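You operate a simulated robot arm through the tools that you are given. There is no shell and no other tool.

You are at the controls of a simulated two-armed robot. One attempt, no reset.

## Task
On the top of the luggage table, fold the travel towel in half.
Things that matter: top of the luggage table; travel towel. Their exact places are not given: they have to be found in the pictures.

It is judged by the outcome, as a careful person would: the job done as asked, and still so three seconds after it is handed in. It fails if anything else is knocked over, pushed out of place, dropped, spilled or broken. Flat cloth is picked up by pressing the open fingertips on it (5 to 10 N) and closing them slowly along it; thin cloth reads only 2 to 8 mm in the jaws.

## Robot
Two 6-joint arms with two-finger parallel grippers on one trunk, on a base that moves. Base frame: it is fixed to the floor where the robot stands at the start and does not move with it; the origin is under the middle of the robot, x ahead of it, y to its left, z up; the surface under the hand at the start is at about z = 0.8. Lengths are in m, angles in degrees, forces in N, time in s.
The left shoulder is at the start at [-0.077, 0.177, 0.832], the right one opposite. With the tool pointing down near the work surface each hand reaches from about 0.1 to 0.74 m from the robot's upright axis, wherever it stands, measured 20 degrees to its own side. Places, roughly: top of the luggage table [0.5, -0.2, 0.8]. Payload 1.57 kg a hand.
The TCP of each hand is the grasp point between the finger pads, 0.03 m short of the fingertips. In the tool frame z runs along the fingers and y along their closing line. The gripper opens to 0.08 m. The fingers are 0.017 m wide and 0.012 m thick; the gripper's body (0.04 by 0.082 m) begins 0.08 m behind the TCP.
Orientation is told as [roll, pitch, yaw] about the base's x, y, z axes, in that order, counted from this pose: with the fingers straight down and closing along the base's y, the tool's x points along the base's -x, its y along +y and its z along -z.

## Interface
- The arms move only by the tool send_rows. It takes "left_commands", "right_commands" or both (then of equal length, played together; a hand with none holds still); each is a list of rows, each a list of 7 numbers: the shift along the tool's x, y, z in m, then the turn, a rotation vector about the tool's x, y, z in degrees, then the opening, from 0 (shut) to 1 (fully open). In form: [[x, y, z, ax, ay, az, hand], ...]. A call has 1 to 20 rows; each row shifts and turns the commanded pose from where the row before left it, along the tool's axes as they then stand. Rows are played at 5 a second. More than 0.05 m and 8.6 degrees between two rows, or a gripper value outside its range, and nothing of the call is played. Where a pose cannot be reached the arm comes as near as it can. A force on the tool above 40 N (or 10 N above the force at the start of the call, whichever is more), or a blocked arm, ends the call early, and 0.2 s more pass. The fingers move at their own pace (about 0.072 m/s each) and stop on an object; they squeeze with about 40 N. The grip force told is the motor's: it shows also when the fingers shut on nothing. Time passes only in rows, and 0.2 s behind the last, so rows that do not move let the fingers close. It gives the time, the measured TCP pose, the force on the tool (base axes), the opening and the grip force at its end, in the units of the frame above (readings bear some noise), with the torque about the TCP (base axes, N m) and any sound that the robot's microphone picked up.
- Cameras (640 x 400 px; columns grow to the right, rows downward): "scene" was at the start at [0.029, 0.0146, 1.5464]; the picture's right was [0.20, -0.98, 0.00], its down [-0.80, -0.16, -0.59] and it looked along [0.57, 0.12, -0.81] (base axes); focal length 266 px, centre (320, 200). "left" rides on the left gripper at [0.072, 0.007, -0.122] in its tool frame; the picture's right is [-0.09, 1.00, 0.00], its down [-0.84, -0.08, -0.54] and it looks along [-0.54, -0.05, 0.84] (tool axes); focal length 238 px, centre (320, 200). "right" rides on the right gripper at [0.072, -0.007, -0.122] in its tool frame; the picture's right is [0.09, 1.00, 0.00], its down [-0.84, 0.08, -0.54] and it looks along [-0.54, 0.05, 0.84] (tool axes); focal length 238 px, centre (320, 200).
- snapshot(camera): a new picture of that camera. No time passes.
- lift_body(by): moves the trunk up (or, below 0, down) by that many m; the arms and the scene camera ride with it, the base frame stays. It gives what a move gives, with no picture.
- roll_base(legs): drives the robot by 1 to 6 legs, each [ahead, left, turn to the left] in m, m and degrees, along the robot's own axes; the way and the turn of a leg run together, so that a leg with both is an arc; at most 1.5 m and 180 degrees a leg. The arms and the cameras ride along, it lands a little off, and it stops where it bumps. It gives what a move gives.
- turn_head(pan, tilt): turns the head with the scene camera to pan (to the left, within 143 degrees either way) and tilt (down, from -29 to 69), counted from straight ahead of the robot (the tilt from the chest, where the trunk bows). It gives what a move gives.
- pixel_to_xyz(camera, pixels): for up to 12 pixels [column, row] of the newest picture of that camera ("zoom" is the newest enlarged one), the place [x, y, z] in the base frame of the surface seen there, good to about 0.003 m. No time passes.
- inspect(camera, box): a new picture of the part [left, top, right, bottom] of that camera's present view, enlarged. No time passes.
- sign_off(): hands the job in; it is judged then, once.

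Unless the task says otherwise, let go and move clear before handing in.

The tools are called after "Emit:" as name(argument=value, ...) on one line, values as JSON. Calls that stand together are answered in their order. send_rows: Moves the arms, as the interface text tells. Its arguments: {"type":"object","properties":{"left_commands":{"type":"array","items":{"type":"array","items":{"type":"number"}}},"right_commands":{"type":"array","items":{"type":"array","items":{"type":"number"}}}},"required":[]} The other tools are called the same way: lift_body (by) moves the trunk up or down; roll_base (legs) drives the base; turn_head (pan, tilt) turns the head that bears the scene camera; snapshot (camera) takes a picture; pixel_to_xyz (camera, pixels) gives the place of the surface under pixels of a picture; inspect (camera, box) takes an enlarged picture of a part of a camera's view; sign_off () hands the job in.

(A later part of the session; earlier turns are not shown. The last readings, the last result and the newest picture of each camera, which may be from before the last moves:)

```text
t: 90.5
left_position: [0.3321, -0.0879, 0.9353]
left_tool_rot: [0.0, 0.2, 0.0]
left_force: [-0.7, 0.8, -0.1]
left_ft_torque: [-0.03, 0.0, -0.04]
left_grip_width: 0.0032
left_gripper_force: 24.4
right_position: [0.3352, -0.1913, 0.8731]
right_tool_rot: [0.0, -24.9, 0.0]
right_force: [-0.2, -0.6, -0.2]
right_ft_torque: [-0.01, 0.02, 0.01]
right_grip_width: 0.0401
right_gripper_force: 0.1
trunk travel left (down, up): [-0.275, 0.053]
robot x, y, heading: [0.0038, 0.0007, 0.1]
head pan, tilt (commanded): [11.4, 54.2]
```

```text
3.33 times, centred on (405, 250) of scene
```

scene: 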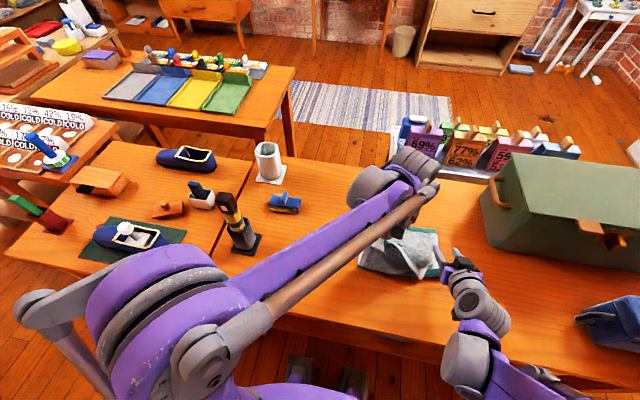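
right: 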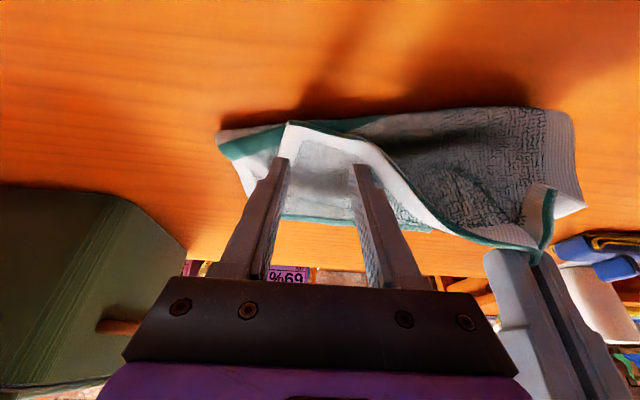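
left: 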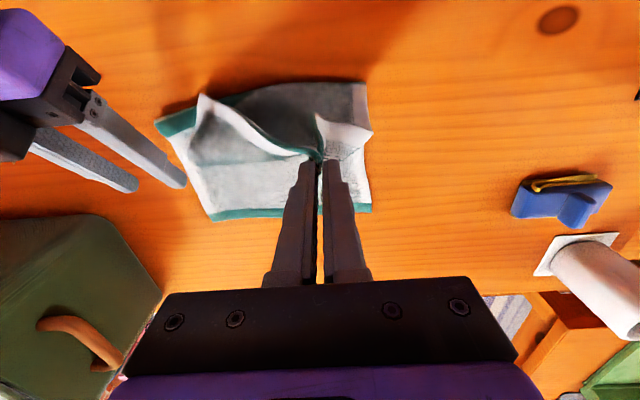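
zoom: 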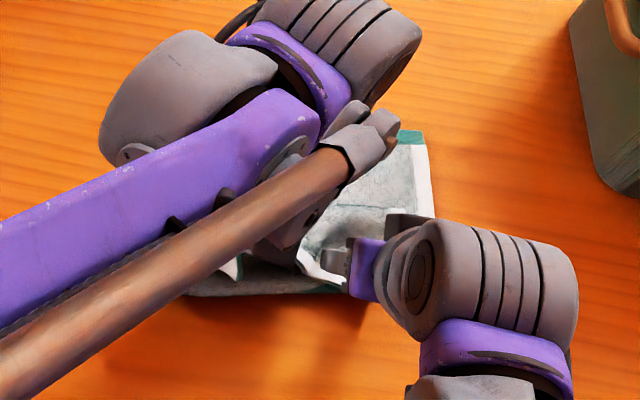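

I'll check the corner's position against the right fingers.

Emit:
pixel_to_xyz(camera="right", pixels=[[290, 126], [305, 132], [320, 133], [345, 142], [365, 155], [380, 175], [300, 150], [320, 160], [270, 150], [330, 150]])

Emit:
inspect(camera="right", box=[200, 90, 440, 230])

```text
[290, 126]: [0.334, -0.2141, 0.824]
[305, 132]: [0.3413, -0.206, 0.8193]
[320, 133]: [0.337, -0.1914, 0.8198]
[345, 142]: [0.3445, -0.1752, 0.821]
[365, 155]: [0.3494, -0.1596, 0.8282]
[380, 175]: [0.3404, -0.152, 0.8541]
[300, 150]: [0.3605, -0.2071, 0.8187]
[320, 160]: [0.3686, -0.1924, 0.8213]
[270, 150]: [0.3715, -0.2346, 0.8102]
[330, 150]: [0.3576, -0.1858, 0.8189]
```

```text
2.67 times, centred on (320, 160) of right
```

zoom: 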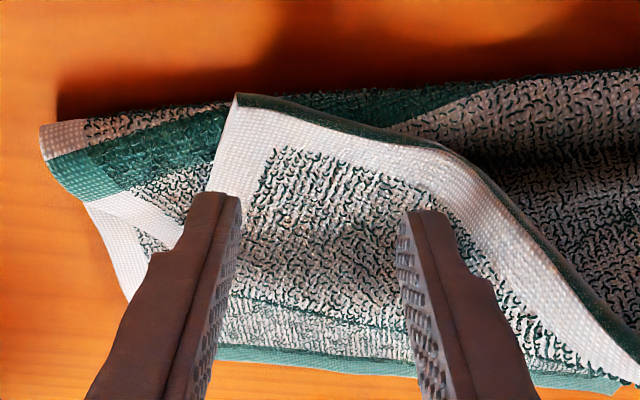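

Only about 2 cm of the corner hangs beyond the crease. I'll move the left hand a little closer and lower so more hem comes off the stack.

Emit:
send_rows(left_commands=[[0.01, 0, 0.008, 0, 0, 0, 0], [0.01, 0, 0.01, 0, 0, 0, 0], [0.01, 0, 0.012, 0, 0, 0, 0], [0, 0, 0, 0, 0, 0, 0]])

Emit:
snapshot(camera="right")

Emit:
snapshot(camera="left")

Emit:
pixel_to_xyz(camera="right", pixels=[[290, 126], [305, 128], [320, 130], [345, 138], [365, 150], [380, 165], [300, 150], [320, 160]])

```text
t: 91.5
left_position: [0.3028, -0.0878, 0.9052]
left_tool_rot: [0.0, 0.2, 0.0]
left_force: [-0.6, -0.1, 0.3]
left_ft_torque: [0.01, 0.0, -0.01]
left_grip_width: 0.0032
left_gripper_force: 24.2
right_position: [0.3358, -0.191, 0.8729]
right_tool_rot: [0.1, -25.0, 0.0]
right_force: [-0.1, 0.0, -0.2]
right_ft_torque: [0.0, -0.01, 0.01]
right_grip_width: 0.04
right_gripper_force: 0.0
trunk travel left (down, up): [-0.275, 0.053]
robot x, y, heading: [-0.0023, -0.0012, -0.0]
head pan, tilt (commanded): [11.4, 54.2]
```

```text
taken
```

right: 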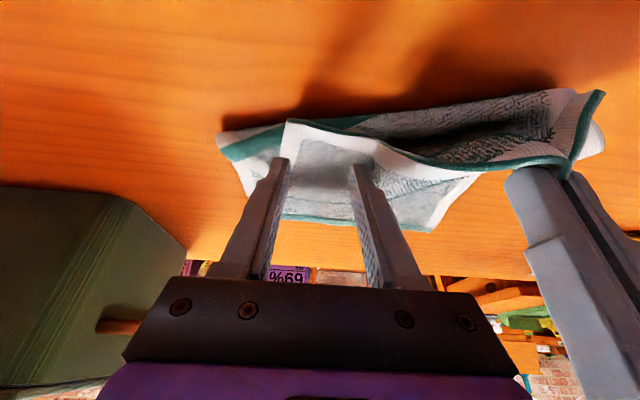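

```text
taken
```

left: 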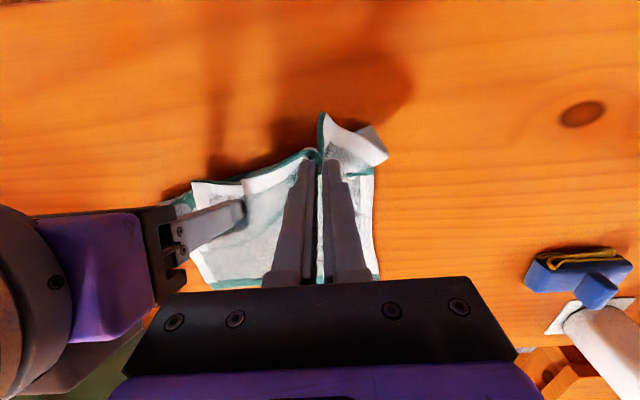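

```text
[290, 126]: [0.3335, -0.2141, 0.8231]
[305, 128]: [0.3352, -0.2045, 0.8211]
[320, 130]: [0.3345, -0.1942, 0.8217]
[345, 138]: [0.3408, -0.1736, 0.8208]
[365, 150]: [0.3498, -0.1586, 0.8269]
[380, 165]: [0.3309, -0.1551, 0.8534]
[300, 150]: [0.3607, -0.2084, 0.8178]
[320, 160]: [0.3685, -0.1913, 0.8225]
```

The corner hasn't moved. I'll press the right fingertips on the overhanging corner so it touches bare table, then drag it a few centimetres toward the robot to clear the stack.

Emit:
send_rows(right_commands=[[0.0038, 0, 0.0082, 0, 0, 0, 0.32], [0.0038, 0, 0.0082, 0, 0, 0, 0.32], [0.0038, 0, 0.0082, 0, 0, 0, 0.32], [0.0038, 0, 0.0082, 0, 0, 0, 0.32], [0, 0, 0, 0, 0, 0, 0.32]])

Emit:
inspect(camera="right", box=[200, 90, 440, 230])

```text
t: 92.7
left_position: [0.3011, -0.0866, 0.906]
left_tool_rot: [0.0, 0.3, 0.0]
left_force: [0.0, -0.1, 0.1]
left_ft_torque: [0.01, 0.01, 0.01]
left_grip_width: 0.003
left_gripper_force: 24.5
right_position: [0.336, -0.1912, 0.8382]
right_tool_rot: [-0.1, -25.0, 0.0]
right_force: [1.4, 0.2, 6.7]
right_ft_torque: [0.1, -0.12, 0.01]
right_grip_width: 0.0254
right_gripper_force: 0.1
trunk travel left (down, up): [-0.275, 0.053]
robot x, y, heading: [-0.0005, 0.0002, 0.0]
head pan, tilt (commanded): [11.4, 54.2]
```

```text
2.67 times, centred on (320, 160) of right
```

zoom: 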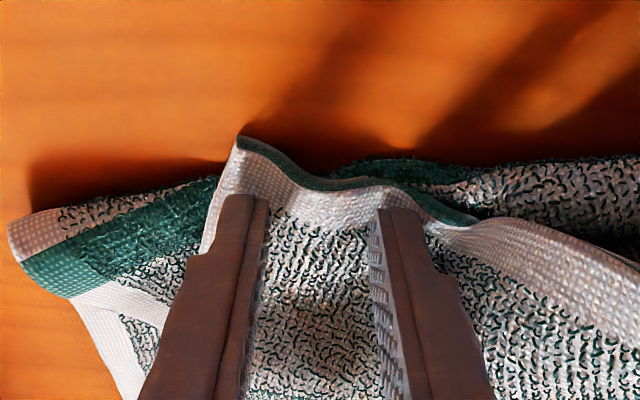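

The tips press at 6.7 N. I'll drag toward the robot by 3 cm.

Emit:
send_rows(right_commands=[[0.0054, 0, -0.0025, 0, 0, 0, 0.32], [0.0054, 0, -0.0025, 0, 0, 0, 0.32], [0.0054, 0, -0.0025, 0, 0, 0, 0.32], [0.0054, 0, -0.0025, 0, 0, 0, 0.32], [0.0054, 0, -0.0025, 0, 0, 0, 0.32], [0, 0, 0, 0, 0, 0, 0.32]])

Emit:
snapshot(camera="right")

Emit:
inspect(camera="scene", box=[330, 190, 480, 310])

```text
t: 94.1
left_position: [0.3032, -0.0877, 0.9066]
left_tool_rot: [0.0, 0.2, -0.1]
left_force: [0.0, 1.1, 0.1]
left_ft_torque: [0.03, -0.03, -0.02]
left_grip_width: 0.0032
left_gripper_force: 23.9
right_position: [0.3057, -0.192, 0.8365]
right_tool_rot: [-0.1, -25.1, 0.0]
right_force: [2.5, 0.1, 7.2]
right_ft_torque: [0.1, -0.1, 0.0]
right_grip_width: 0.0253
right_gripper_force: 0.0
trunk travel left (down, up): [-0.275, 0.053]
robot x, y, heading: [-0.0016, -0.0004, -0.3]
head pan, tilt (commanded): [11.4, 54.2]
```

```text
taken
```

right: 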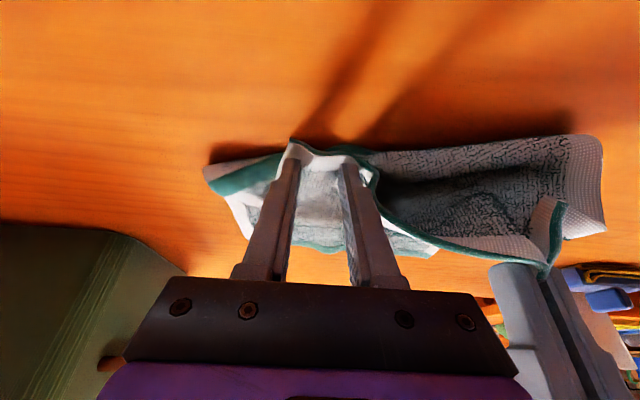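

```text
3.33 times, centred on (405, 250) of scene
```

zoom: 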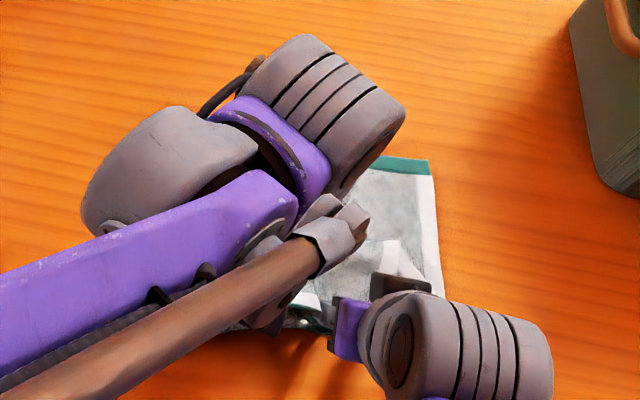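

The whole right side of the stack followed the fingers, so pinching here would catch the layers below. I'll lift the right hand clear and look at the overall state again.

Emit:
send_rows(left_commands=[[0, 0, 0, 0, 0, 0, 0], [0, 0, 0, 0, 0, 0, 0], [0, 0, -0.01, 0, 0, 0, 0], [-0.015, 0, -0.015, 0, 0, 0, 0], [-0.015, 0, -0.015, 0, 0, 0, 0], [-0.015, 0, -0.015, 0, 0, 0, 0], [-0.015, 0, -0.01, 0, 0, 0, 0], [0, 0, 0, 0, 0, 0, 0]], right_commands=[[-0.0085, 0, -0.018, 0, 0, 0, 0.5], [-0.0085, 0, -0.018, 0, 0, 0, 0.5], [0.01, -0.03, -0.02, 0, 0, 0, 0.5], [0.01, -0.03, -0.01, 0, 0, 0, 0.5], [0, -0.03, 0, 0, 0, 0, 0.5], [0, -0.02, 0, 0, 0, 0, 0.5], [0, 0, 0, 0, 0, 0, 0.5], [0, 0, 0, 0, 0, 0, 0.5]])

Emit:
inspect(camera="scene", box=[330, 180, 480, 300])

Emit:
snapshot(camera="right")

Emit:
snapshot(camera="left")

```text
t: 95.9
left_position: [0.3633, -0.0861, 0.9694]
left_tool_rot: [0.0, 0.2, 0.0]
left_force: [0.2, 0.9, 0.0]
left_ft_torque: [0.02, 0.0, -0.01]
left_grip_width: 0.0031
left_gripper_force: 24.1
right_position: [0.2754, -0.3028, 0.8963]
right_tool_rot: [0.0, -25.1, 0.1]
right_force: [0.5, -0.1, 0.0]
right_ft_torque: [0.04, 0.0, 0.02]
right_grip_width: 0.0399
right_gripper_force: 0.1
trunk travel left (down, up): [-0.275, 0.053]
robot x, y, heading: [0.0017, 0.0001, 0.1]
head pan, tilt (commanded): [11.4, 54.2]
```

```text
3.33 times, centred on (405, 240) of scene
```

zoom: 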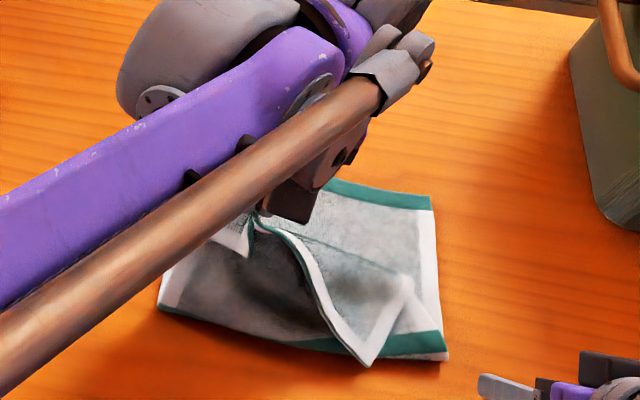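

```text
taken
```

right: 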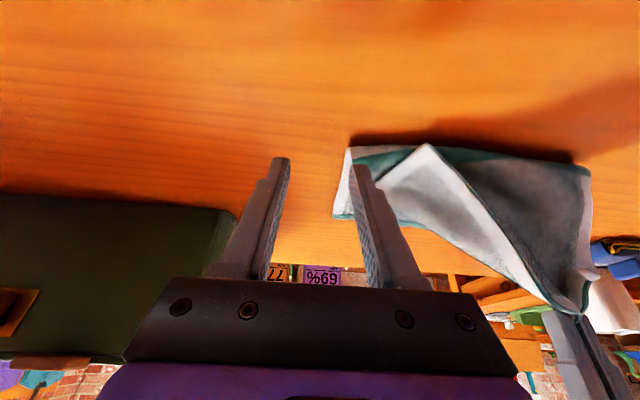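

```text
taken
```

left: 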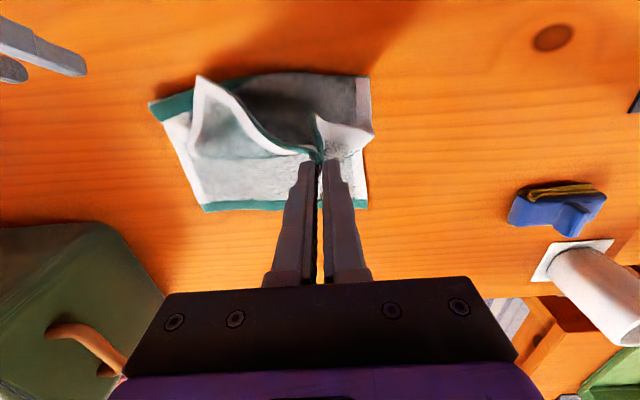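

I'll measure the hanging right corner and the stack again.

Emit:
pixel_to_xyz(camera="zoom", pixels=[[368, 360], [350, 335], [335, 310], [315, 275], [295, 245], [275, 232], [385, 330], [408, 285], [370, 290], [430, 200], [445, 355], [165, 305]])

Emit:
inspect(camera="right", box=[320, 120, 640, 320])

Emit:
pixel_to_xyz(camera="right", pixels=[[428, 148], [450, 180], [480, 220], [510, 260], [545, 300], [385, 190], [400, 175], [420, 190], [450, 220], [430, 225], [470, 240]])

```text
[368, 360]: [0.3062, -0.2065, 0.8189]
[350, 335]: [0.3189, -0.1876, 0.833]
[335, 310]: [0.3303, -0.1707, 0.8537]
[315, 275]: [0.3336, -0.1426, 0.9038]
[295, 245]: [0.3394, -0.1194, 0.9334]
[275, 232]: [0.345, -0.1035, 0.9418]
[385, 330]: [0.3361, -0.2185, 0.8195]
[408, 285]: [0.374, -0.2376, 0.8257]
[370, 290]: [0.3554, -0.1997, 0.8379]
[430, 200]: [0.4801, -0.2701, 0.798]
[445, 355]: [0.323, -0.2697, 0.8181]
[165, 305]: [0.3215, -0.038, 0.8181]
```

```text
2.00 times, centred on (480, 220) of right
```

zoom: 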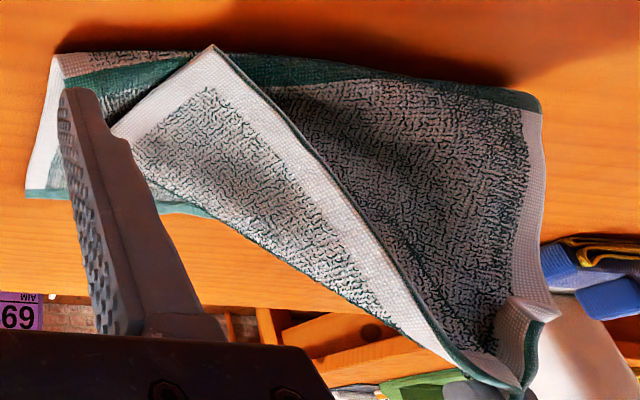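

```text
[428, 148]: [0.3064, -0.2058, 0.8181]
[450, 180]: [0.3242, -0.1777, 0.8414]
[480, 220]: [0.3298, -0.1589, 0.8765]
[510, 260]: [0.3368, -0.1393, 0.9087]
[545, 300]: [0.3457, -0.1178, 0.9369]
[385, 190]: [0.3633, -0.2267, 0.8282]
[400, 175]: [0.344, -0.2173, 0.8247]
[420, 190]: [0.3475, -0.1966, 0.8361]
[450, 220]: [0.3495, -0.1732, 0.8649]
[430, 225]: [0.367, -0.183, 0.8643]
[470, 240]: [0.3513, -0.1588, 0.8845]
```

The stack sits at x 0.322–0.480, and the hem from the left jaw down to the right corner hangs almost vertically facing sideways, e.g. through (0.33, -0.16, 0.876). The right jaw can straddle that hanging hem in mid-air. First I'll move the left hand 3 cm forward for room and bring the right one up near it, open wide.

Emit:
send_rows(left_commands=[[-0.01, 0, 0, 0, 0, 0, 0], [-0.01, 0, 0, 0, 0, 0, 0], [-0.01, 0, 0, 0, 0, 0, 0], [0, 0, 0, 0, 0, 0, 0], [0, 0, 0, 0, 0, 0, 0], [0, 0, 0, 0, 0, 0, 0], [0, 0, 0, 0, 0, 0, 0]], right_commands=[[-0.0178, 0.0067, -0.0127, 0, 0, 0, 0.9], [-0.0178, 0.0067, -0.0127, 0, 0, 0, 0.9], [-0.0078, 0.0067, -0.0027, 0, -6, 0, 0.9], [0, 0.005, 0, 0, -8, 0, 0.9], [0, 0.005, 0, 0, -8, 0, 0.9], [0, 0, 0, 0, -8, 0, 0.9], [0, 0, 0, 0, 0, 0, 0.9]])

Emit:
snapshot(camera="right")

Emit:
inspect(camera="scene", box=[330, 180, 480, 300])

```text
t: 97.5
left_position: [0.393, -0.087, 0.97]
left_tool_rot: [0.0, 0.2, 0.0]
left_force: [-0.2, -0.6, -0.6]
left_ft_torque: [0.01, 0.0, -0.03]
left_grip_width: 0.0035
left_gripper_force: 24.3
right_position: [0.3033, -0.2711, 0.9393]
right_tool_rot: [-0.1, -55.2, 0.1]
right_force: [0.3, -1.2, -0.2]
right_ft_torque: [0.01, 0.0, 0.0]
right_grip_width: 0.0722
right_gripper_force: 0.0
trunk travel left (down, up): [-0.275, 0.053]
robot x, y, heading: [-0.0002, -0.002, 0.0]
head pan, tilt (commanded): [11.4, 54.2]
```

```text
taken
```

right: 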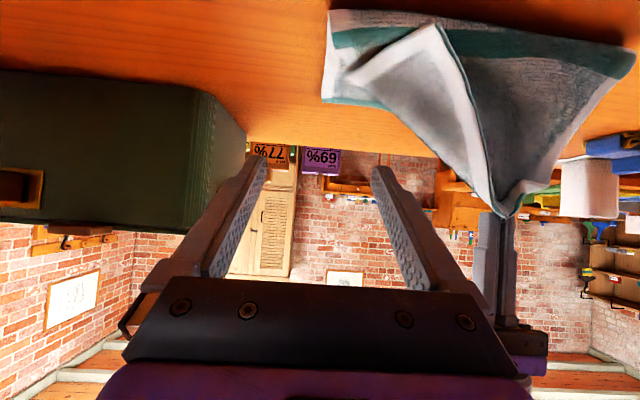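

```text
3.33 times, centred on (405, 240) of scene
```

zoom: 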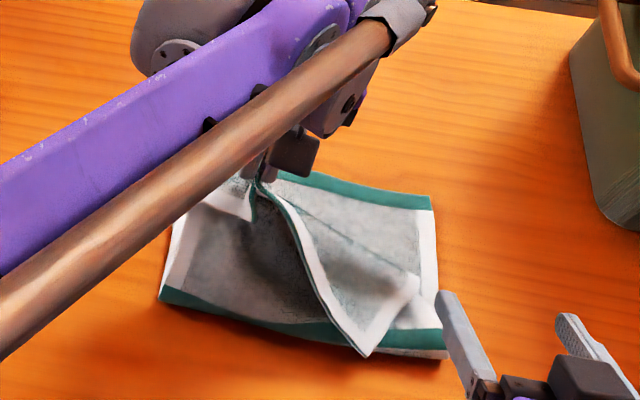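

The hanging hem is plainly visible in the right picture, from (505,215) at the left jaw to the corner at (436,25). Measuring points along it.

Emit:
pixel_to_xyz(camera="right", pixels=[[437, 30], [448, 60], [460, 95], [470, 130], [482, 165], [494, 195], [420, 70], [435, 110], [450, 140], [400, 90], [475, 100], [490, 150]])

Emit:
inspect(camera="right", box=[320, 0, 640, 220])

```text
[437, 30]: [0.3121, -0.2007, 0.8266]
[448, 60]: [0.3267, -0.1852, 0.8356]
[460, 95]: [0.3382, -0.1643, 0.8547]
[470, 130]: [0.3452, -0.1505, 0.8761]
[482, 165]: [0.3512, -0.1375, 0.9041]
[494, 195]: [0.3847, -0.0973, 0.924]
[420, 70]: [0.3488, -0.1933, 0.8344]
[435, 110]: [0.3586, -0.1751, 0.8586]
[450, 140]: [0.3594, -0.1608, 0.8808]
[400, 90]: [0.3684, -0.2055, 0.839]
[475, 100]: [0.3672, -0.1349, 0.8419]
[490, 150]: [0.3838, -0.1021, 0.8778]
```

```text
1.82 times, centred on (480, 110) of right
```

zoom: 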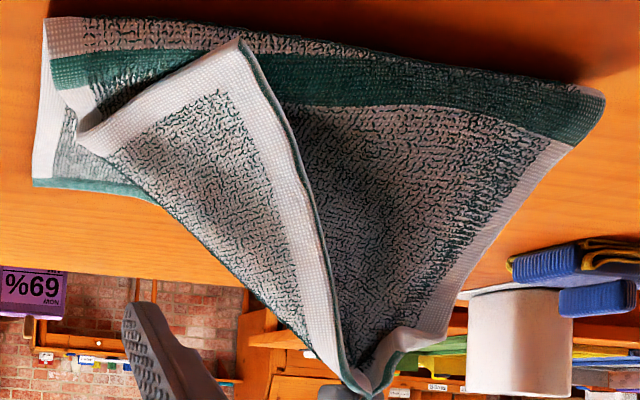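

The hem at about (0.338, -0.164, 0.855) is a good spot, 5–6 cm from the right corner. I'll move the open right jaw over in y first, then slide in along the fingers so the hem comes between the pads.

Emit:
send_rows(right_commands=[[0, 0.027, 0, 0, 0, 0, 0.9], [0, 0.027, 0, 0, 0, 0, 0.9], [0, 0.027, 0, 0, 0, 0, 0.9], [0, 0.027, 0, 0, 0, 0, 0.9], [0.0093, 0, 0.0139, 0, 0, 0, 0.9], [0.0093, 0, 0.0139, 0, 0, 0, 0.9], [0, 0, 0, 0, 0, 0, 0.9]])

Emit:
snapshot(camera="right")

Emit:
inspect(camera="scene", box=[330, 180, 480, 300])

```text
t: 99.1
left_position: [0.3929, -0.0871, 0.9695]
left_tool_rot: [0.1, 0.2, 0.0]
left_force: [0.3, 0.5, 0.5]
left_ft_torque: [-0.02, 0.0, -0.01]
left_grip_width: 0.0032
left_gripper_force: 24.1
right_position: [0.315, -0.1622, 0.9092]
right_tool_rot: [-0.1, -55.0, -0.1]
right_force: [0.1, 0.1, 0.5]
right_ft_torque: [0.01, -0.04, -0.02]
right_grip_width: 0.0721
right_gripper_force: 0.0
trunk travel left (down, up): [-0.275, 0.053]
robot x, y, heading: [-0.0017, -0.0032, 0.0]
head pan, tilt (commanded): [11.4, 54.2]
```

```text
taken
```

right: 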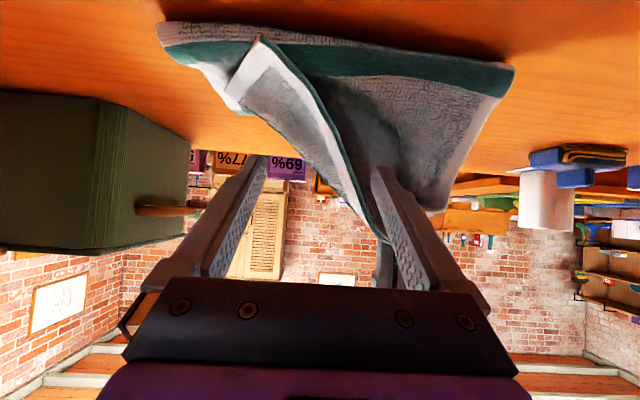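

```text
3.33 times, centred on (405, 240) of scene
```

zoom: 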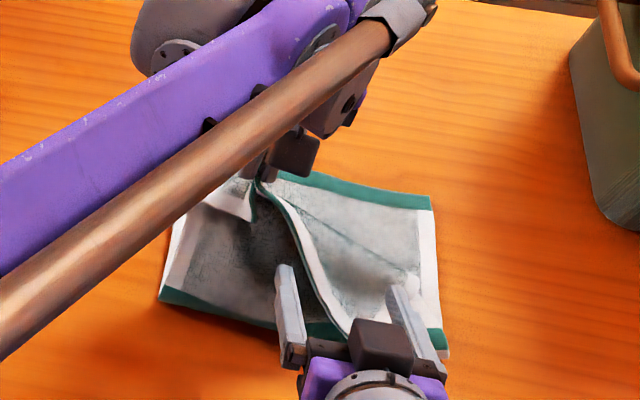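

The hem runs right between the open right fingers, both in the scene zoom and in the right picture at (330,140). I'll slide in the last bit.

Emit:
send_rows(right_commands=[[0.0093, 0, 0.0139, 0, 0, 0, 0.9], [0.0088, -0.002, 0.0139, 0, 0, 0, 0.9], [0, 0, 0, 0, 0, 0, 0.9]])

Emit:
snapshot(camera="right")

Emit:
inspect(camera="scene", box=[370, 220, 450, 290])

```text
t: 99.9
left_position: [0.3921, -0.0853, 0.9702]
left_tool_rot: [0.0, 0.2, 0.0]
left_force: [0.2, 0.4, 0.5]
left_ft_torque: [0.0, -0.03, -0.03]
left_grip_width: 0.0034
left_gripper_force: 24.4
right_position: [0.3258, -0.1659, 0.8784]
right_tool_rot: [0.0, -55.0, 0.0]
right_force: [0.5, 0.0, 0.2]
right_ft_torque: [0.0, -0.02, -0.01]
right_grip_width: 0.0718
right_gripper_force: 0.1
trunk travel left (down, up): [-0.275, 0.053]
robot x, y, heading: [-0.0022, -0.0027, -0.0]
head pan, tilt (commanded): [11.4, 54.2]
```

```text
taken
```

right: 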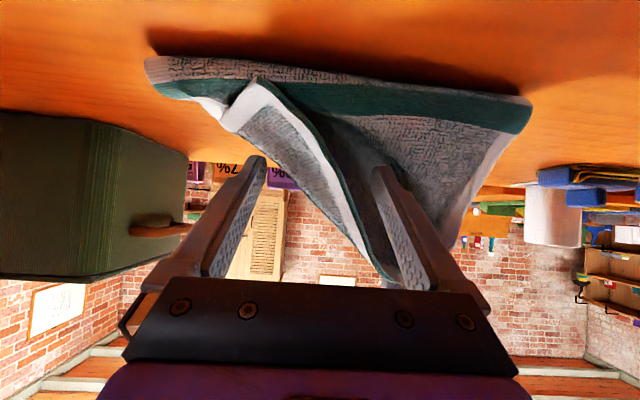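

```text
5.71 times, centred on (410, 255) of scene
```

zoom: 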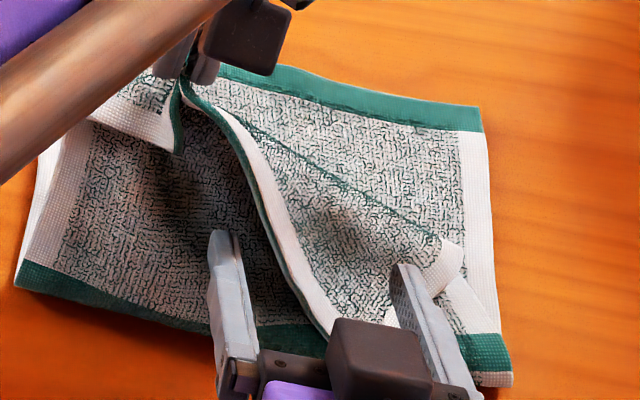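

The hem is nicely between the fingers. I'll go in 8 mm more and close slowly.

Emit:
send_rows(right_commands=[[0, 0, 0.008, 0, 0, 0, 0.9], [0, 0, 0, 0, 0, 0, 0.75], [0, 0, 0, 0, 0, 0, 0.6], [0, 0, 0, 0, 0, 0, 0.5], [0, 0, 0, 0, 0, 0, 0.4], [0, 0, 0, 0, 0, 0, 0.3], [0, 0, 0, 0, 0, 0, 0.2], [0, 0, 0, 0, 0, 0, 0.1], [0, 0, 0, 0, 0, 0, 0], [0, 0, 0, 0, 0, 0, 0], [0, 0, 0, 0, 0, 0, 0]])

Emit:
snapshot(camera="right")

Emit:
inspect(camera="scene", box=[370, 220, 450, 290])

```text
t: 102.3
left_position: [0.3929, -0.0864, 0.9695]
left_tool_rot: [-0.1, 0.3, 0.0]
left_force: [0.7, 0.8, -1.1]
left_ft_torque: [0.03, -0.03, -0.04]
left_grip_width: 0.0033
left_gripper_force: 24.6
right_position: [0.3336, -0.1653, 0.8727]
right_tool_rot: [0.0, -54.9, 0.1]
right_force: [0.0, 0.5, 0.0]
right_ft_torque: [0.03, 0.02, 0.01]
right_grip_width: 0.003
right_gripper_force: 23.8
trunk travel left (down, up): [-0.275, 0.053]
robot x, y, heading: [0.0033, 0.0016, 0.2]
head pan, tilt (commanded): [11.4, 54.2]
```

```text
taken
```

right: 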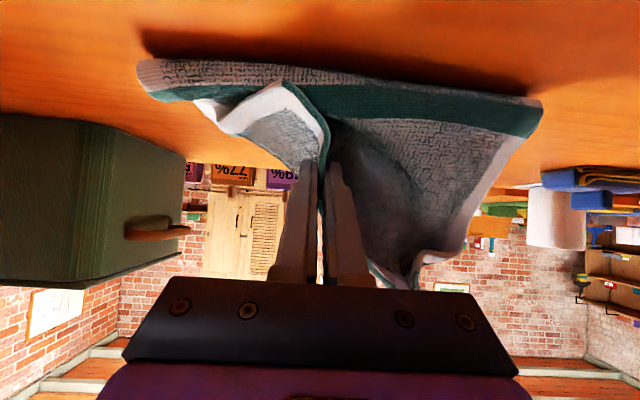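

```text
5.71 times, centred on (410, 255) of scene
```

zoom: 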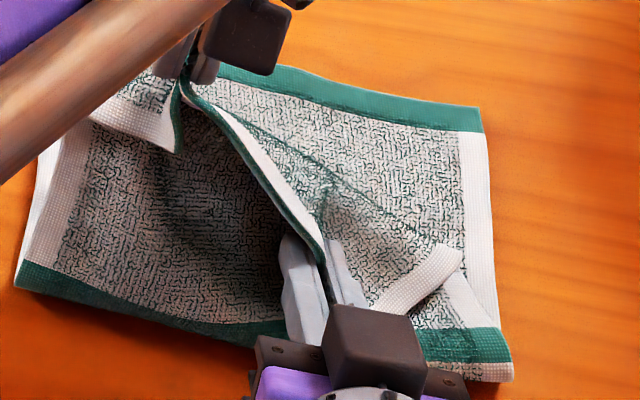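

The right jaw now holds a single thickness of hem at 3.0 mm. I'll lift it to the left hand's height while rotating it upright and spreading it outward, so the hem is straight between the hands.

Emit:
send_rows(right_commands=[[-0.0169, -0.0065, -0.0026, 0, 7.86, 0, 0], [-0.0163, -0.0065, -0.0042, 0, 7.86, 0, 0], [-0.0157, -0.0065, -0.0059, 0, 7.86, 0, 0], [-0.0145, -0.0065, -0.0075, 0, 7.86, 0, 0], [-0.0136, -0.0065, -0.0088, 0, 7.86, 0, 0], [-0.0121, -0.0065, -0.01, 0, 7.86, 0, 0], [-0.0107, -0.0065, -0.0109, 0, 7.86, 0, 0], [0, 0, 0, 0, 0, 0, 0]])

Emit:
snapshot(camera="right")

Emit:
snapshot(camera="left")

Emit:
inspect(camera="scene", box=[340, 170, 480, 290])

```text
t: 104.1
left_position: [0.3928, -0.0874, 0.9701]
left_tool_rot: [-0.2, 0.2, 0.0]
left_force: [5.4, -23.6, 3.4]
left_ft_torque: [-0.62, -0.12, 0.26]
left_grip_width: 0.0041
left_gripper_force: 24.8
right_position: [0.3929, -0.2096, 0.971]
right_tool_rot: [0.1, 0.0, 0.1]
right_force: [-5.2, 22.6, -4.1]
right_ft_torque: [0.27, 0.1, 0.31]
right_grip_width: 0.004
right_gripper_force: 24.5
trunk travel left (down, up): [-0.275, 0.053]
robot x, y, heading: [0.0009, -0.0019, -0.0]
head pan, tilt (commanded): [11.4, 54.2]
```

```text
taken
```

right: 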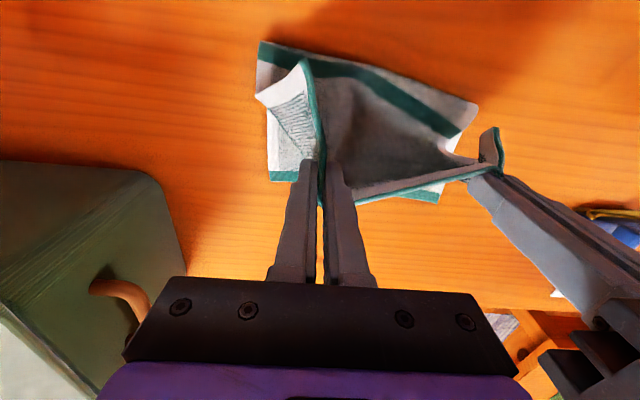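

```text
taken
```

left: 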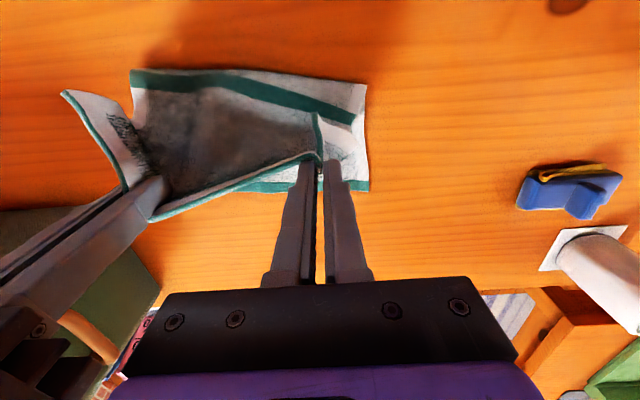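

```text
3.33 times, centred on (410, 230) of scene
```

zoom: 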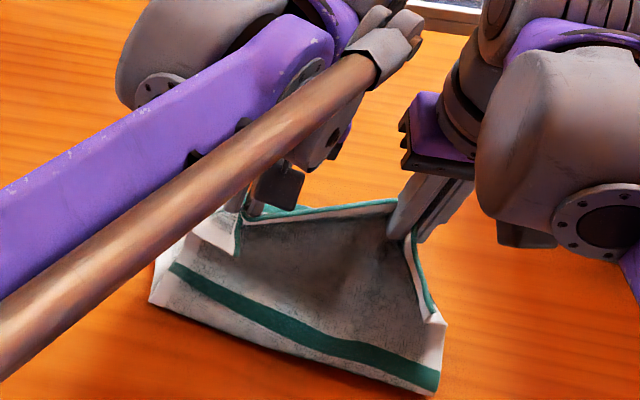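

There's too much sideways tension (23 N), and the hem runs through the right jaw along x, so the corner sticks out toward me. Turning the right hand 80° about the vertical should line the hem up with the left jaw, and I'll bring it 1 cm closer as it turns.

Emit:
send_rows(right_commands=[[0, 0.004, 0, 0, 0, 0, 0], [0, 0.004, 0, 0, 0, -8, 0], [0, 0.002, 0, 0, 0, -8, 0], [0, 0, 0, 0, 0, -8, 0], [0, 0, 0, 0, 0, -8, 0], [0, 0, 0, 0, 0, -8, 0], [0, 0, 0, 0, 0, 0, 0]])

Emit:
snapshot(camera="right")

Emit:
snapshot(camera="left")

Emit:
inspect(camera="scene", box=[340, 170, 480, 290])

```text
t: 105.7
left_position: [0.3924, -0.0865, 0.9708]
left_tool_rot: [0.0, 0.2, 0.0]
left_force: [-0.8, -0.5, -0.5]
left_ft_torque: [-0.01, -0.07, -0.01]
left_grip_width: 0.0032
left_gripper_force: 24.3
right_position: [0.3935, -0.2013, 0.9702]
right_tool_rot: [-0.1, 0.0, 40.1]
right_force: [0.4, -0.1, -0.2]
right_ft_torque: [0.0, -0.01, -0.04]
right_grip_width: 0.0032
right_gripper_force: 24.1
trunk travel left (down, up): [-0.275, 0.053]
robot x, y, heading: [-0.0013, -0.0007, 0.0]
head pan, tilt (commanded): [11.4, 54.2]
```

```text
taken
```

right: 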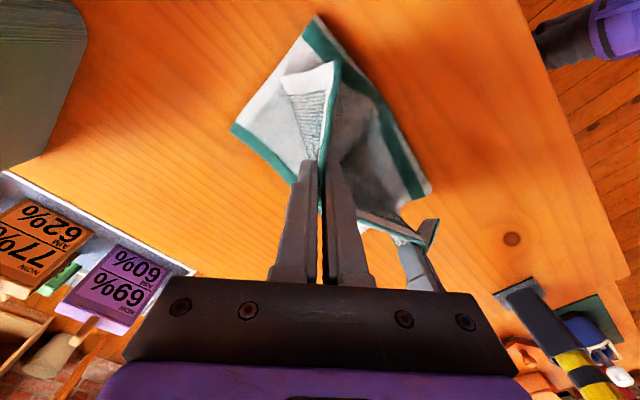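

```text
taken
```

left: 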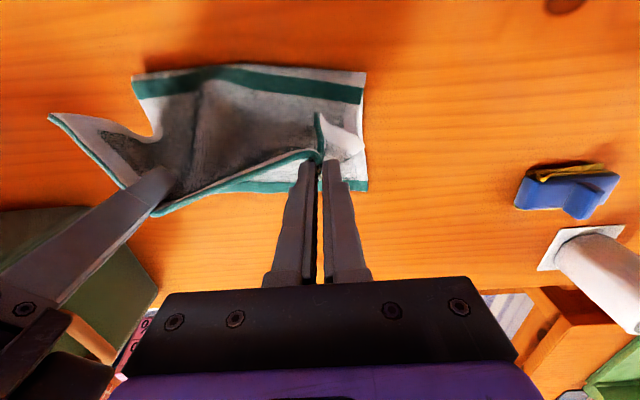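

```text
3.33 times, centred on (410, 230) of scene
```

zoom: 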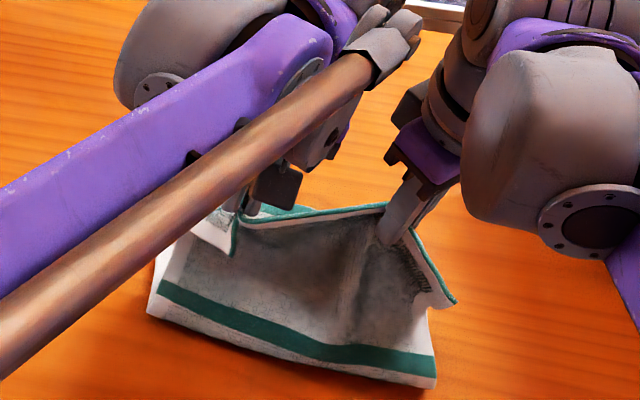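

That works: tension is gone and the right corner is swinging outward. Another 40° of turn.

Emit:
send_rows(right_commands=[[0, 0, 0, 0, 0, -8, 0], [0, 0, 0, 0, 0, -8, 0], [0, 0, 0, 0, 0, -8, 0], [0, 0, 0, 0, 0, -8, 0], [0, 0, 0, 0, 0, -8, 0], [0, 0, 0, 0, 0, 0, 0]])

Emit:
snapshot(camera="right")

Emit:
snapshot(camera="left")

Emit:
inspect(camera="scene", box=[340, 170, 480, 290])

```text
t: 107.1
left_position: [0.3924, -0.0856, 0.9703]
left_tool_rot: [0.0, 0.3, -0.1]
left_force: [0.4, 0.0, 0.6]
left_ft_torque: [0.02, -0.02, 0.03]
left_grip_width: 0.0032
left_gripper_force: 24.3
right_position: [0.3925, -0.2003, 0.9705]
right_tool_rot: [0.0, 0.0, 80.1]
right_force: [0.1, 0.5, 0.0]
right_ft_torque: [-0.03, 0.03, -0.06]
right_grip_width: 0.003
right_gripper_force: 24.3
trunk travel left (down, up): [-0.275, 0.053]
robot x, y, heading: [0.0003, -0.0018, -0.2]
head pan, tilt (commanded): [11.4, 54.2]
```

```text
taken
```

right: 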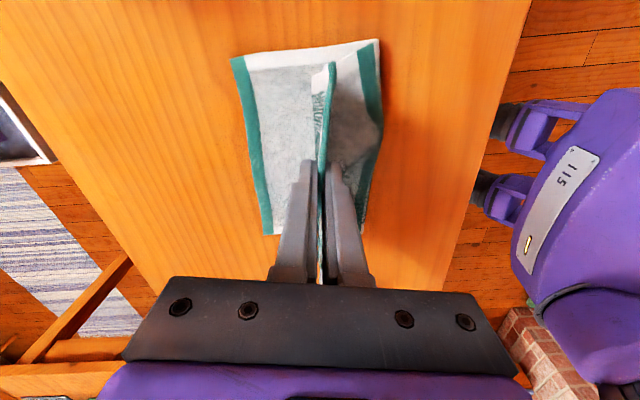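

```text
taken
```

left: 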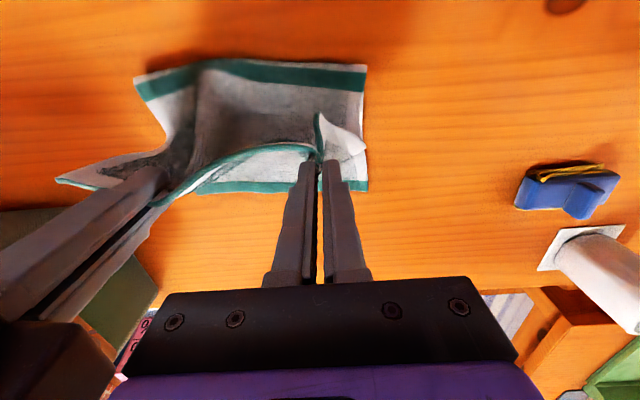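

```text
3.33 times, centred on (410, 230) of scene
```

zoom: 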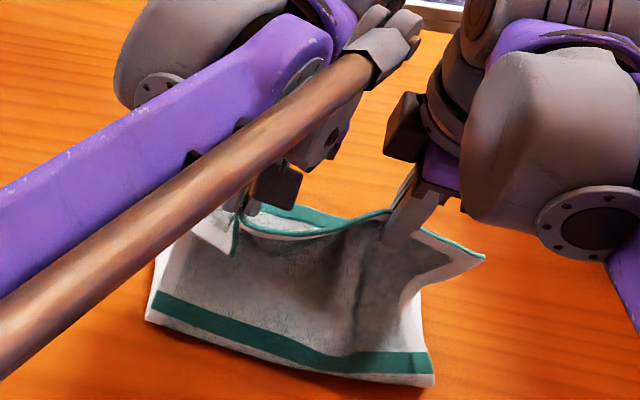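

The right jaw now holds the hem edge-on, with the corner sticking out straight to the right. I'll measure the crease and far edge before laying it down.

Emit:
pixel_to_xyz(camera="zoom", pixels=[[150, 318], [250, 350], [330, 368], [430, 383], [165, 295], [330, 350], [425, 360], [300, 212], [270, 212], [480, 258], [420, 235], [350, 215]])

Emit:
pixel_to_xyz(camera="left", pixels=[[365, 185], [300, 188], [210, 188], [360, 68], [250, 62], [140, 80], [60, 182], [100, 188]])

Emit:
pixel_to_xyz(pixels=[[235, 60], [245, 120], [265, 230], [378, 45], [375, 120], [360, 225], [330, 68]])

```text
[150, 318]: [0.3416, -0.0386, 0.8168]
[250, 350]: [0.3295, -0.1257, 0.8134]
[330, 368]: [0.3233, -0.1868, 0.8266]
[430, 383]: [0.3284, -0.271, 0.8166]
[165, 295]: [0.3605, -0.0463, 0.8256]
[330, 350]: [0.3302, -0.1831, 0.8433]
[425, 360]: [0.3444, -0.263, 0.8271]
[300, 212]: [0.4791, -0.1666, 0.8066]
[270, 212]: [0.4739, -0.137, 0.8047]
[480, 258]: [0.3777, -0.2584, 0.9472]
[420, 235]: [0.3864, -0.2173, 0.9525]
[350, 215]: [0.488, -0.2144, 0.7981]
```

```text
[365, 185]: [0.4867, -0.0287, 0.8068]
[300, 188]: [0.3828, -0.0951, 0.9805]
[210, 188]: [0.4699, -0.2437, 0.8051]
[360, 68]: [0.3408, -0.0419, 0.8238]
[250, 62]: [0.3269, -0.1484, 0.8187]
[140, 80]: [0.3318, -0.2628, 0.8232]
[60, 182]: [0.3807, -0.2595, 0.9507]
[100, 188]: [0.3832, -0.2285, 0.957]
```

```text
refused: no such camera
```

The crease is pulled about 1.5 cm forward (x≈0.33–0.34) because the hands are too far ahead. I'll bring both hands back 3.5 cm to let it reset and spread the right hand 1 cm to straighten the hem.

Emit:
send_rows(left_commands=[[0.0117, 0, 0, 0, 0, 0, 0], [0.0117, 0, 0, 0, 0, 0, 0], [0.0117, 0, 0, 0, 0, 0, 0], [0, 0, 0, 0, 0, 0, 0], [0, 0, 0, 0, 0, 0, 0]], right_commands=[[0.0054, 0.0109, 0, 0, 0, 0, 0], [0.0054, 0.0109, 0, 0, 0, 0, 0], [0.0054, 0.0109, 0, 0, 0, 0, 0], [0, 0, 0, 0, 0, 0, 0], [0, 0, 0, 0, 0, 0, 0]])

Emit:
snapshot(camera="left")

Emit:
inspect(camera="scene", box=[340, 180, 480, 300])

Emit:
pixel_to_xyz(camera="zoom", pixels=[[150, 300], [250, 335], [330, 350], [430, 365], [300, 195], [440, 200]])

Emit:
pixel_to_xyz(camera="left", pixels=[[360, 80], [250, 75], [140, 85], [365, 205], [210, 210]])

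```text
t: 108.3
left_position: [0.359, -0.0874, 0.9699]
left_tool_rot: [0.1, 0.2, 0.1]
left_force: [0.1, -0.3, -0.3]
left_ft_torque: [-0.01, -0.02, 0.03]
left_grip_width: 0.0037
left_gripper_force: 24.5
right_position: [0.3583, -0.211, 0.9703]
right_tool_rot: [0.0, 0.0, 80.0]
right_force: [-0.5, 2.4, -0.2]
right_ft_torque: [-0.02, -0.03, -0.02]
right_grip_width: 0.0027
right_gripper_force: 23.8
trunk travel left (down, up): [-0.275, 0.053]
robot x, y, heading: [0.0011, 0.0031, -0.2]
head pan, tilt (commanded): [11.4, 54.2]
```

```text
taken
```

left: 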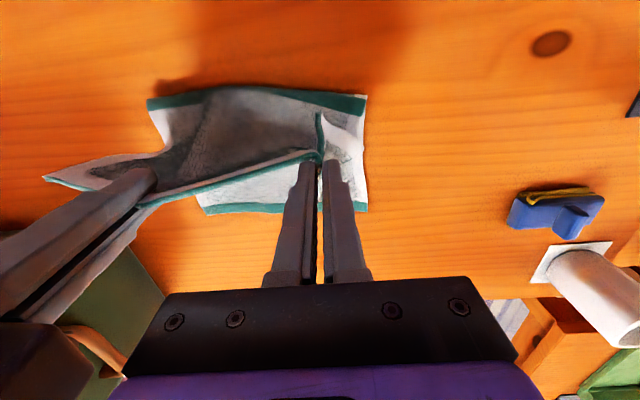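

```text
3.33 times, centred on (410, 240) of scene
```

zoom: 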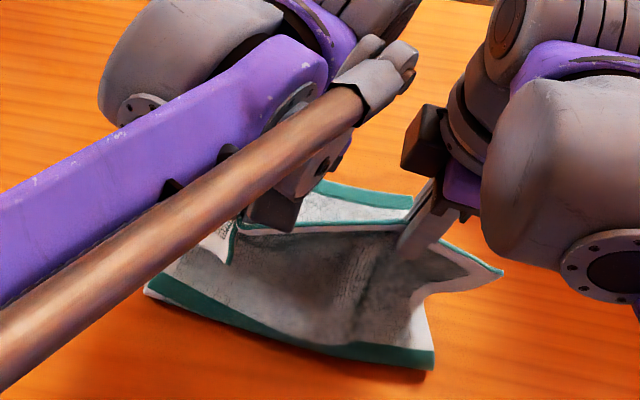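

```text
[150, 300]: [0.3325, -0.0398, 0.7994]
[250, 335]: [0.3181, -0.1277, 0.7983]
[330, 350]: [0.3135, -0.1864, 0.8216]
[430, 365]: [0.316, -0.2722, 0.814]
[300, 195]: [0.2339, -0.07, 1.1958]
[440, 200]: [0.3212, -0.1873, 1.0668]
```

```text
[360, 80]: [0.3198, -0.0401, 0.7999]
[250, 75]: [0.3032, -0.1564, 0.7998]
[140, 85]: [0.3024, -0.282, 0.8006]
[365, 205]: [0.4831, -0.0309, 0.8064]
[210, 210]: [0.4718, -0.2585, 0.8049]
```

The crease has reset to x≈0.315–0.327, and the lower layer is 0.157 long, nearly half. I'll roll the hem over with both hands tilting forward as they go, so the layer rotates like a page. First half of the arc now.

Emit:
send_rows(left_commands=[[-0.0154, 0, 0.0062, 0, 6, 0, 0], [-0.0159, 0, 0.0046, 0, 6, 0, 0], [-0.0144, 0, 0.004, 0, 6, 0, 0], [-0.0147, 0, 0.0025, 0, 6, 0, 0], [-0.0145, 0, 0.0036, 0, 6, 0, 0], [-0.0148, 0, 0.002, 0, 6, 0, 0]], right_commands=[[-0.0024, -0.0136, 0.0062, -5.91, 1.04, 0, 0], [-0.0025, -0.0141, 0.0046, -5.91, 1.04, 0, 0], [-0.0022, -0.0126, 0.004, -5.91, 1.04, 0, 0], [-0.0023, -0.0129, 0.0025, -5.91, 1.04, 0, 0], [-0.0023, -0.0128, 0.0036, -5.91, 1.04, 0, 0], [-0.0023, -0.0131, 0.002, -5.91, 1.04, 0, 0]])

Emit:
snapshot(camera="left")

Emit:
snapshot(camera="right")

Emit:
inspect(camera="scene", box=[340, 180, 480, 300])

```text
t: 109.7
left_position: [0.439, -0.086, 0.924]
left_tool_rot: [-0.2, 36.1, -0.1]
left_force: [0.3, -2.4, -0.1]
left_ft_torque: [-0.03, 0.02, 0.03]
left_grip_width: 0.0034
left_gripper_force: 25.0
right_position: [0.4307, -0.2127, 0.9261]
right_tool_rot: [33.1, 5.5, 81.8]
right_force: [-0.4, 1.5, -0.1]
right_ft_torque: [0.03, -0.06, -0.01]
right_grip_width: 0.0025
right_gripper_force: 24.0
trunk travel left (down, up): [-0.275, 0.053]
robot x, y, heading: [0.0008, 0.0014, -0.1]
head pan, tilt (commanded): [11.4, 54.2]
```

```text
taken
```

left: 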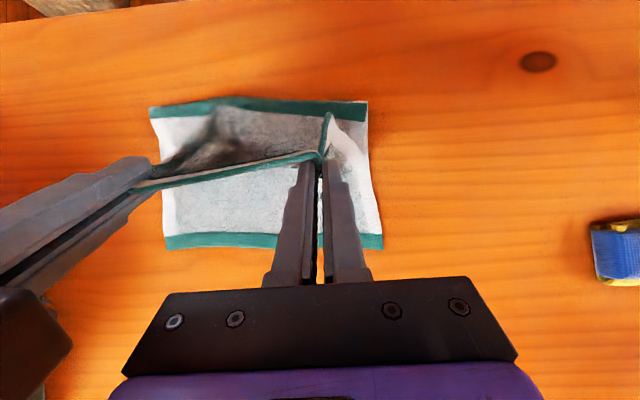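

```text
taken
```

right: 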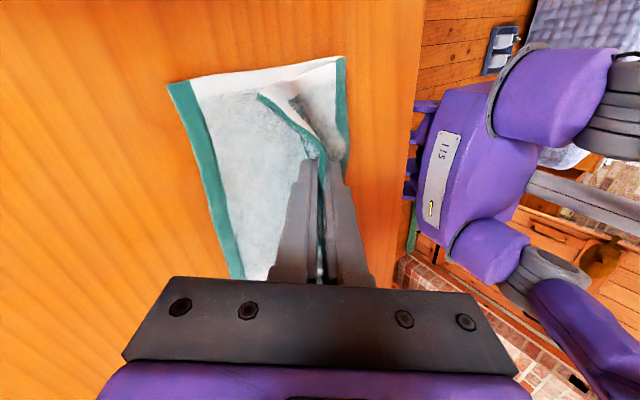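

```text
3.33 times, centred on (410, 240) of scene
```

zoom: 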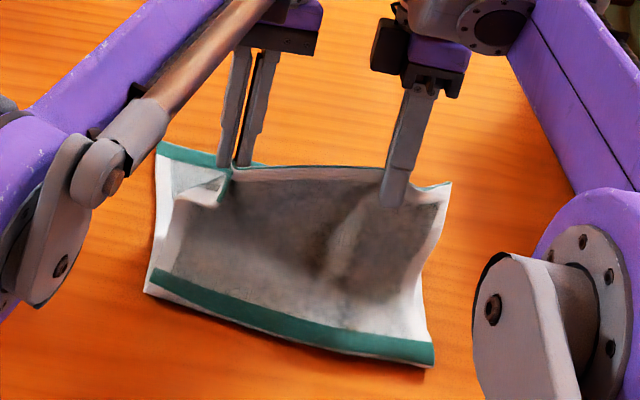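

It's rolling over like a page, with the hem line between the jaws and the crease on the stripe. Continuing the arc.

Emit:
send_rows(left_commands=[[-0.0142, 0, 0.0031, 0, 5, 0, 0], [-0.0144, 0, 0.0019, 0, 5, 0, 0], [-0.0136, 0, 0.003, 0, 4, 0, 0], [-0.0138, 0, 0.002, 0, 4, 0, 0]], right_commands=[[-0.0025, -0.014, 0.0031, -4.93, 0.87, 0, 0], [-0.0025, -0.0142, 0.0019, -4.93, 0.87, 0, 0], [-0.0024, -0.0134, 0.003, -3.94, 0.7, 0, 0], [-0.0024, -0.0136, 0.002, -3.94, 0.7, 0, 0]])

Emit:
snapshot(camera="left")

Emit:
snapshot(camera="scene")

Emit:
inspect(camera="scene", box=[340, 180, 480, 300])

Emit:
pixel_to_xyz(camera="zoom", pixels=[[150, 290], [250, 325], [330, 345], [430, 360], [165, 145], [240, 160]])

```text
t: 110.7
left_position: [0.4479, -0.1099, 0.904]
left_tool_rot: [-3.4, 37.7, 0.0]
left_force: [0.0, -1.5, -0.5]
left_ft_torque: [0.02, 0.0, -0.02]
left_grip_width: 0.0031
left_gripper_force: 24.4
left hand out of reach, approached as far as the arm can: row 1, 2, 3, 4
right_position: [0.4714, -0.2182, 0.8869]
right_tool_rot: [32.9, 6.5, 82.3]
right_force: [-1.0, -0.7, -0.1]
right_ft_torque: [0.03, -0.09, 0.01]
right_grip_width: 0.0028
right_gripper_force: 24.0
right hand out of reach, approached as far as the arm can: row 1, 2, 3, 4
trunk travel left (down, up): [-0.275, 0.053]
robot x, y, heading: [0.0018, -0.0006, -0.1]
head pan, tilt (commanded): [11.4, 54.2]
```

```text
taken
```

left: 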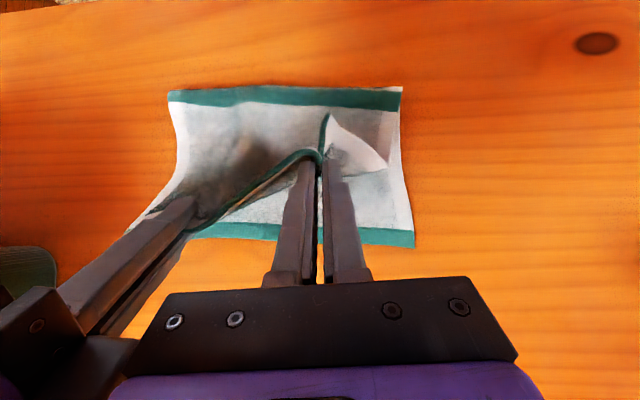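

```text
taken
```

scene: 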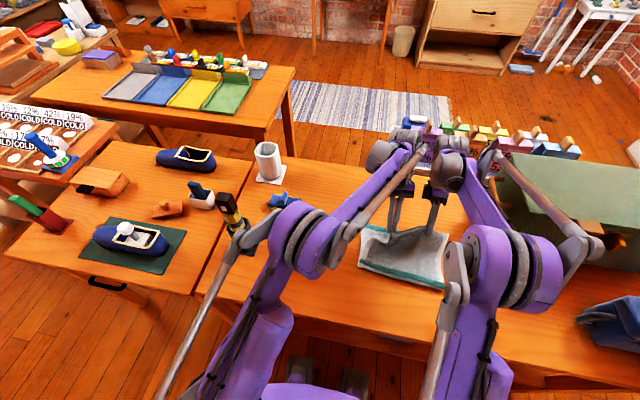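

```text
3.33 times, centred on (410, 240) of scene
```

zoom: 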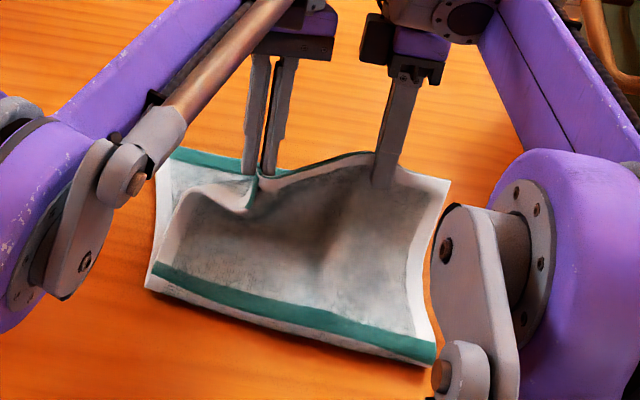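

```text
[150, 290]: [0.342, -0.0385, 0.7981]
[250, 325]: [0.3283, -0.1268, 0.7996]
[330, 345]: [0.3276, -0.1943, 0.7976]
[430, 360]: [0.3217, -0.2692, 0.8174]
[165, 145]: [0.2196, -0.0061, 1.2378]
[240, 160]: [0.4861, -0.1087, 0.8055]
```

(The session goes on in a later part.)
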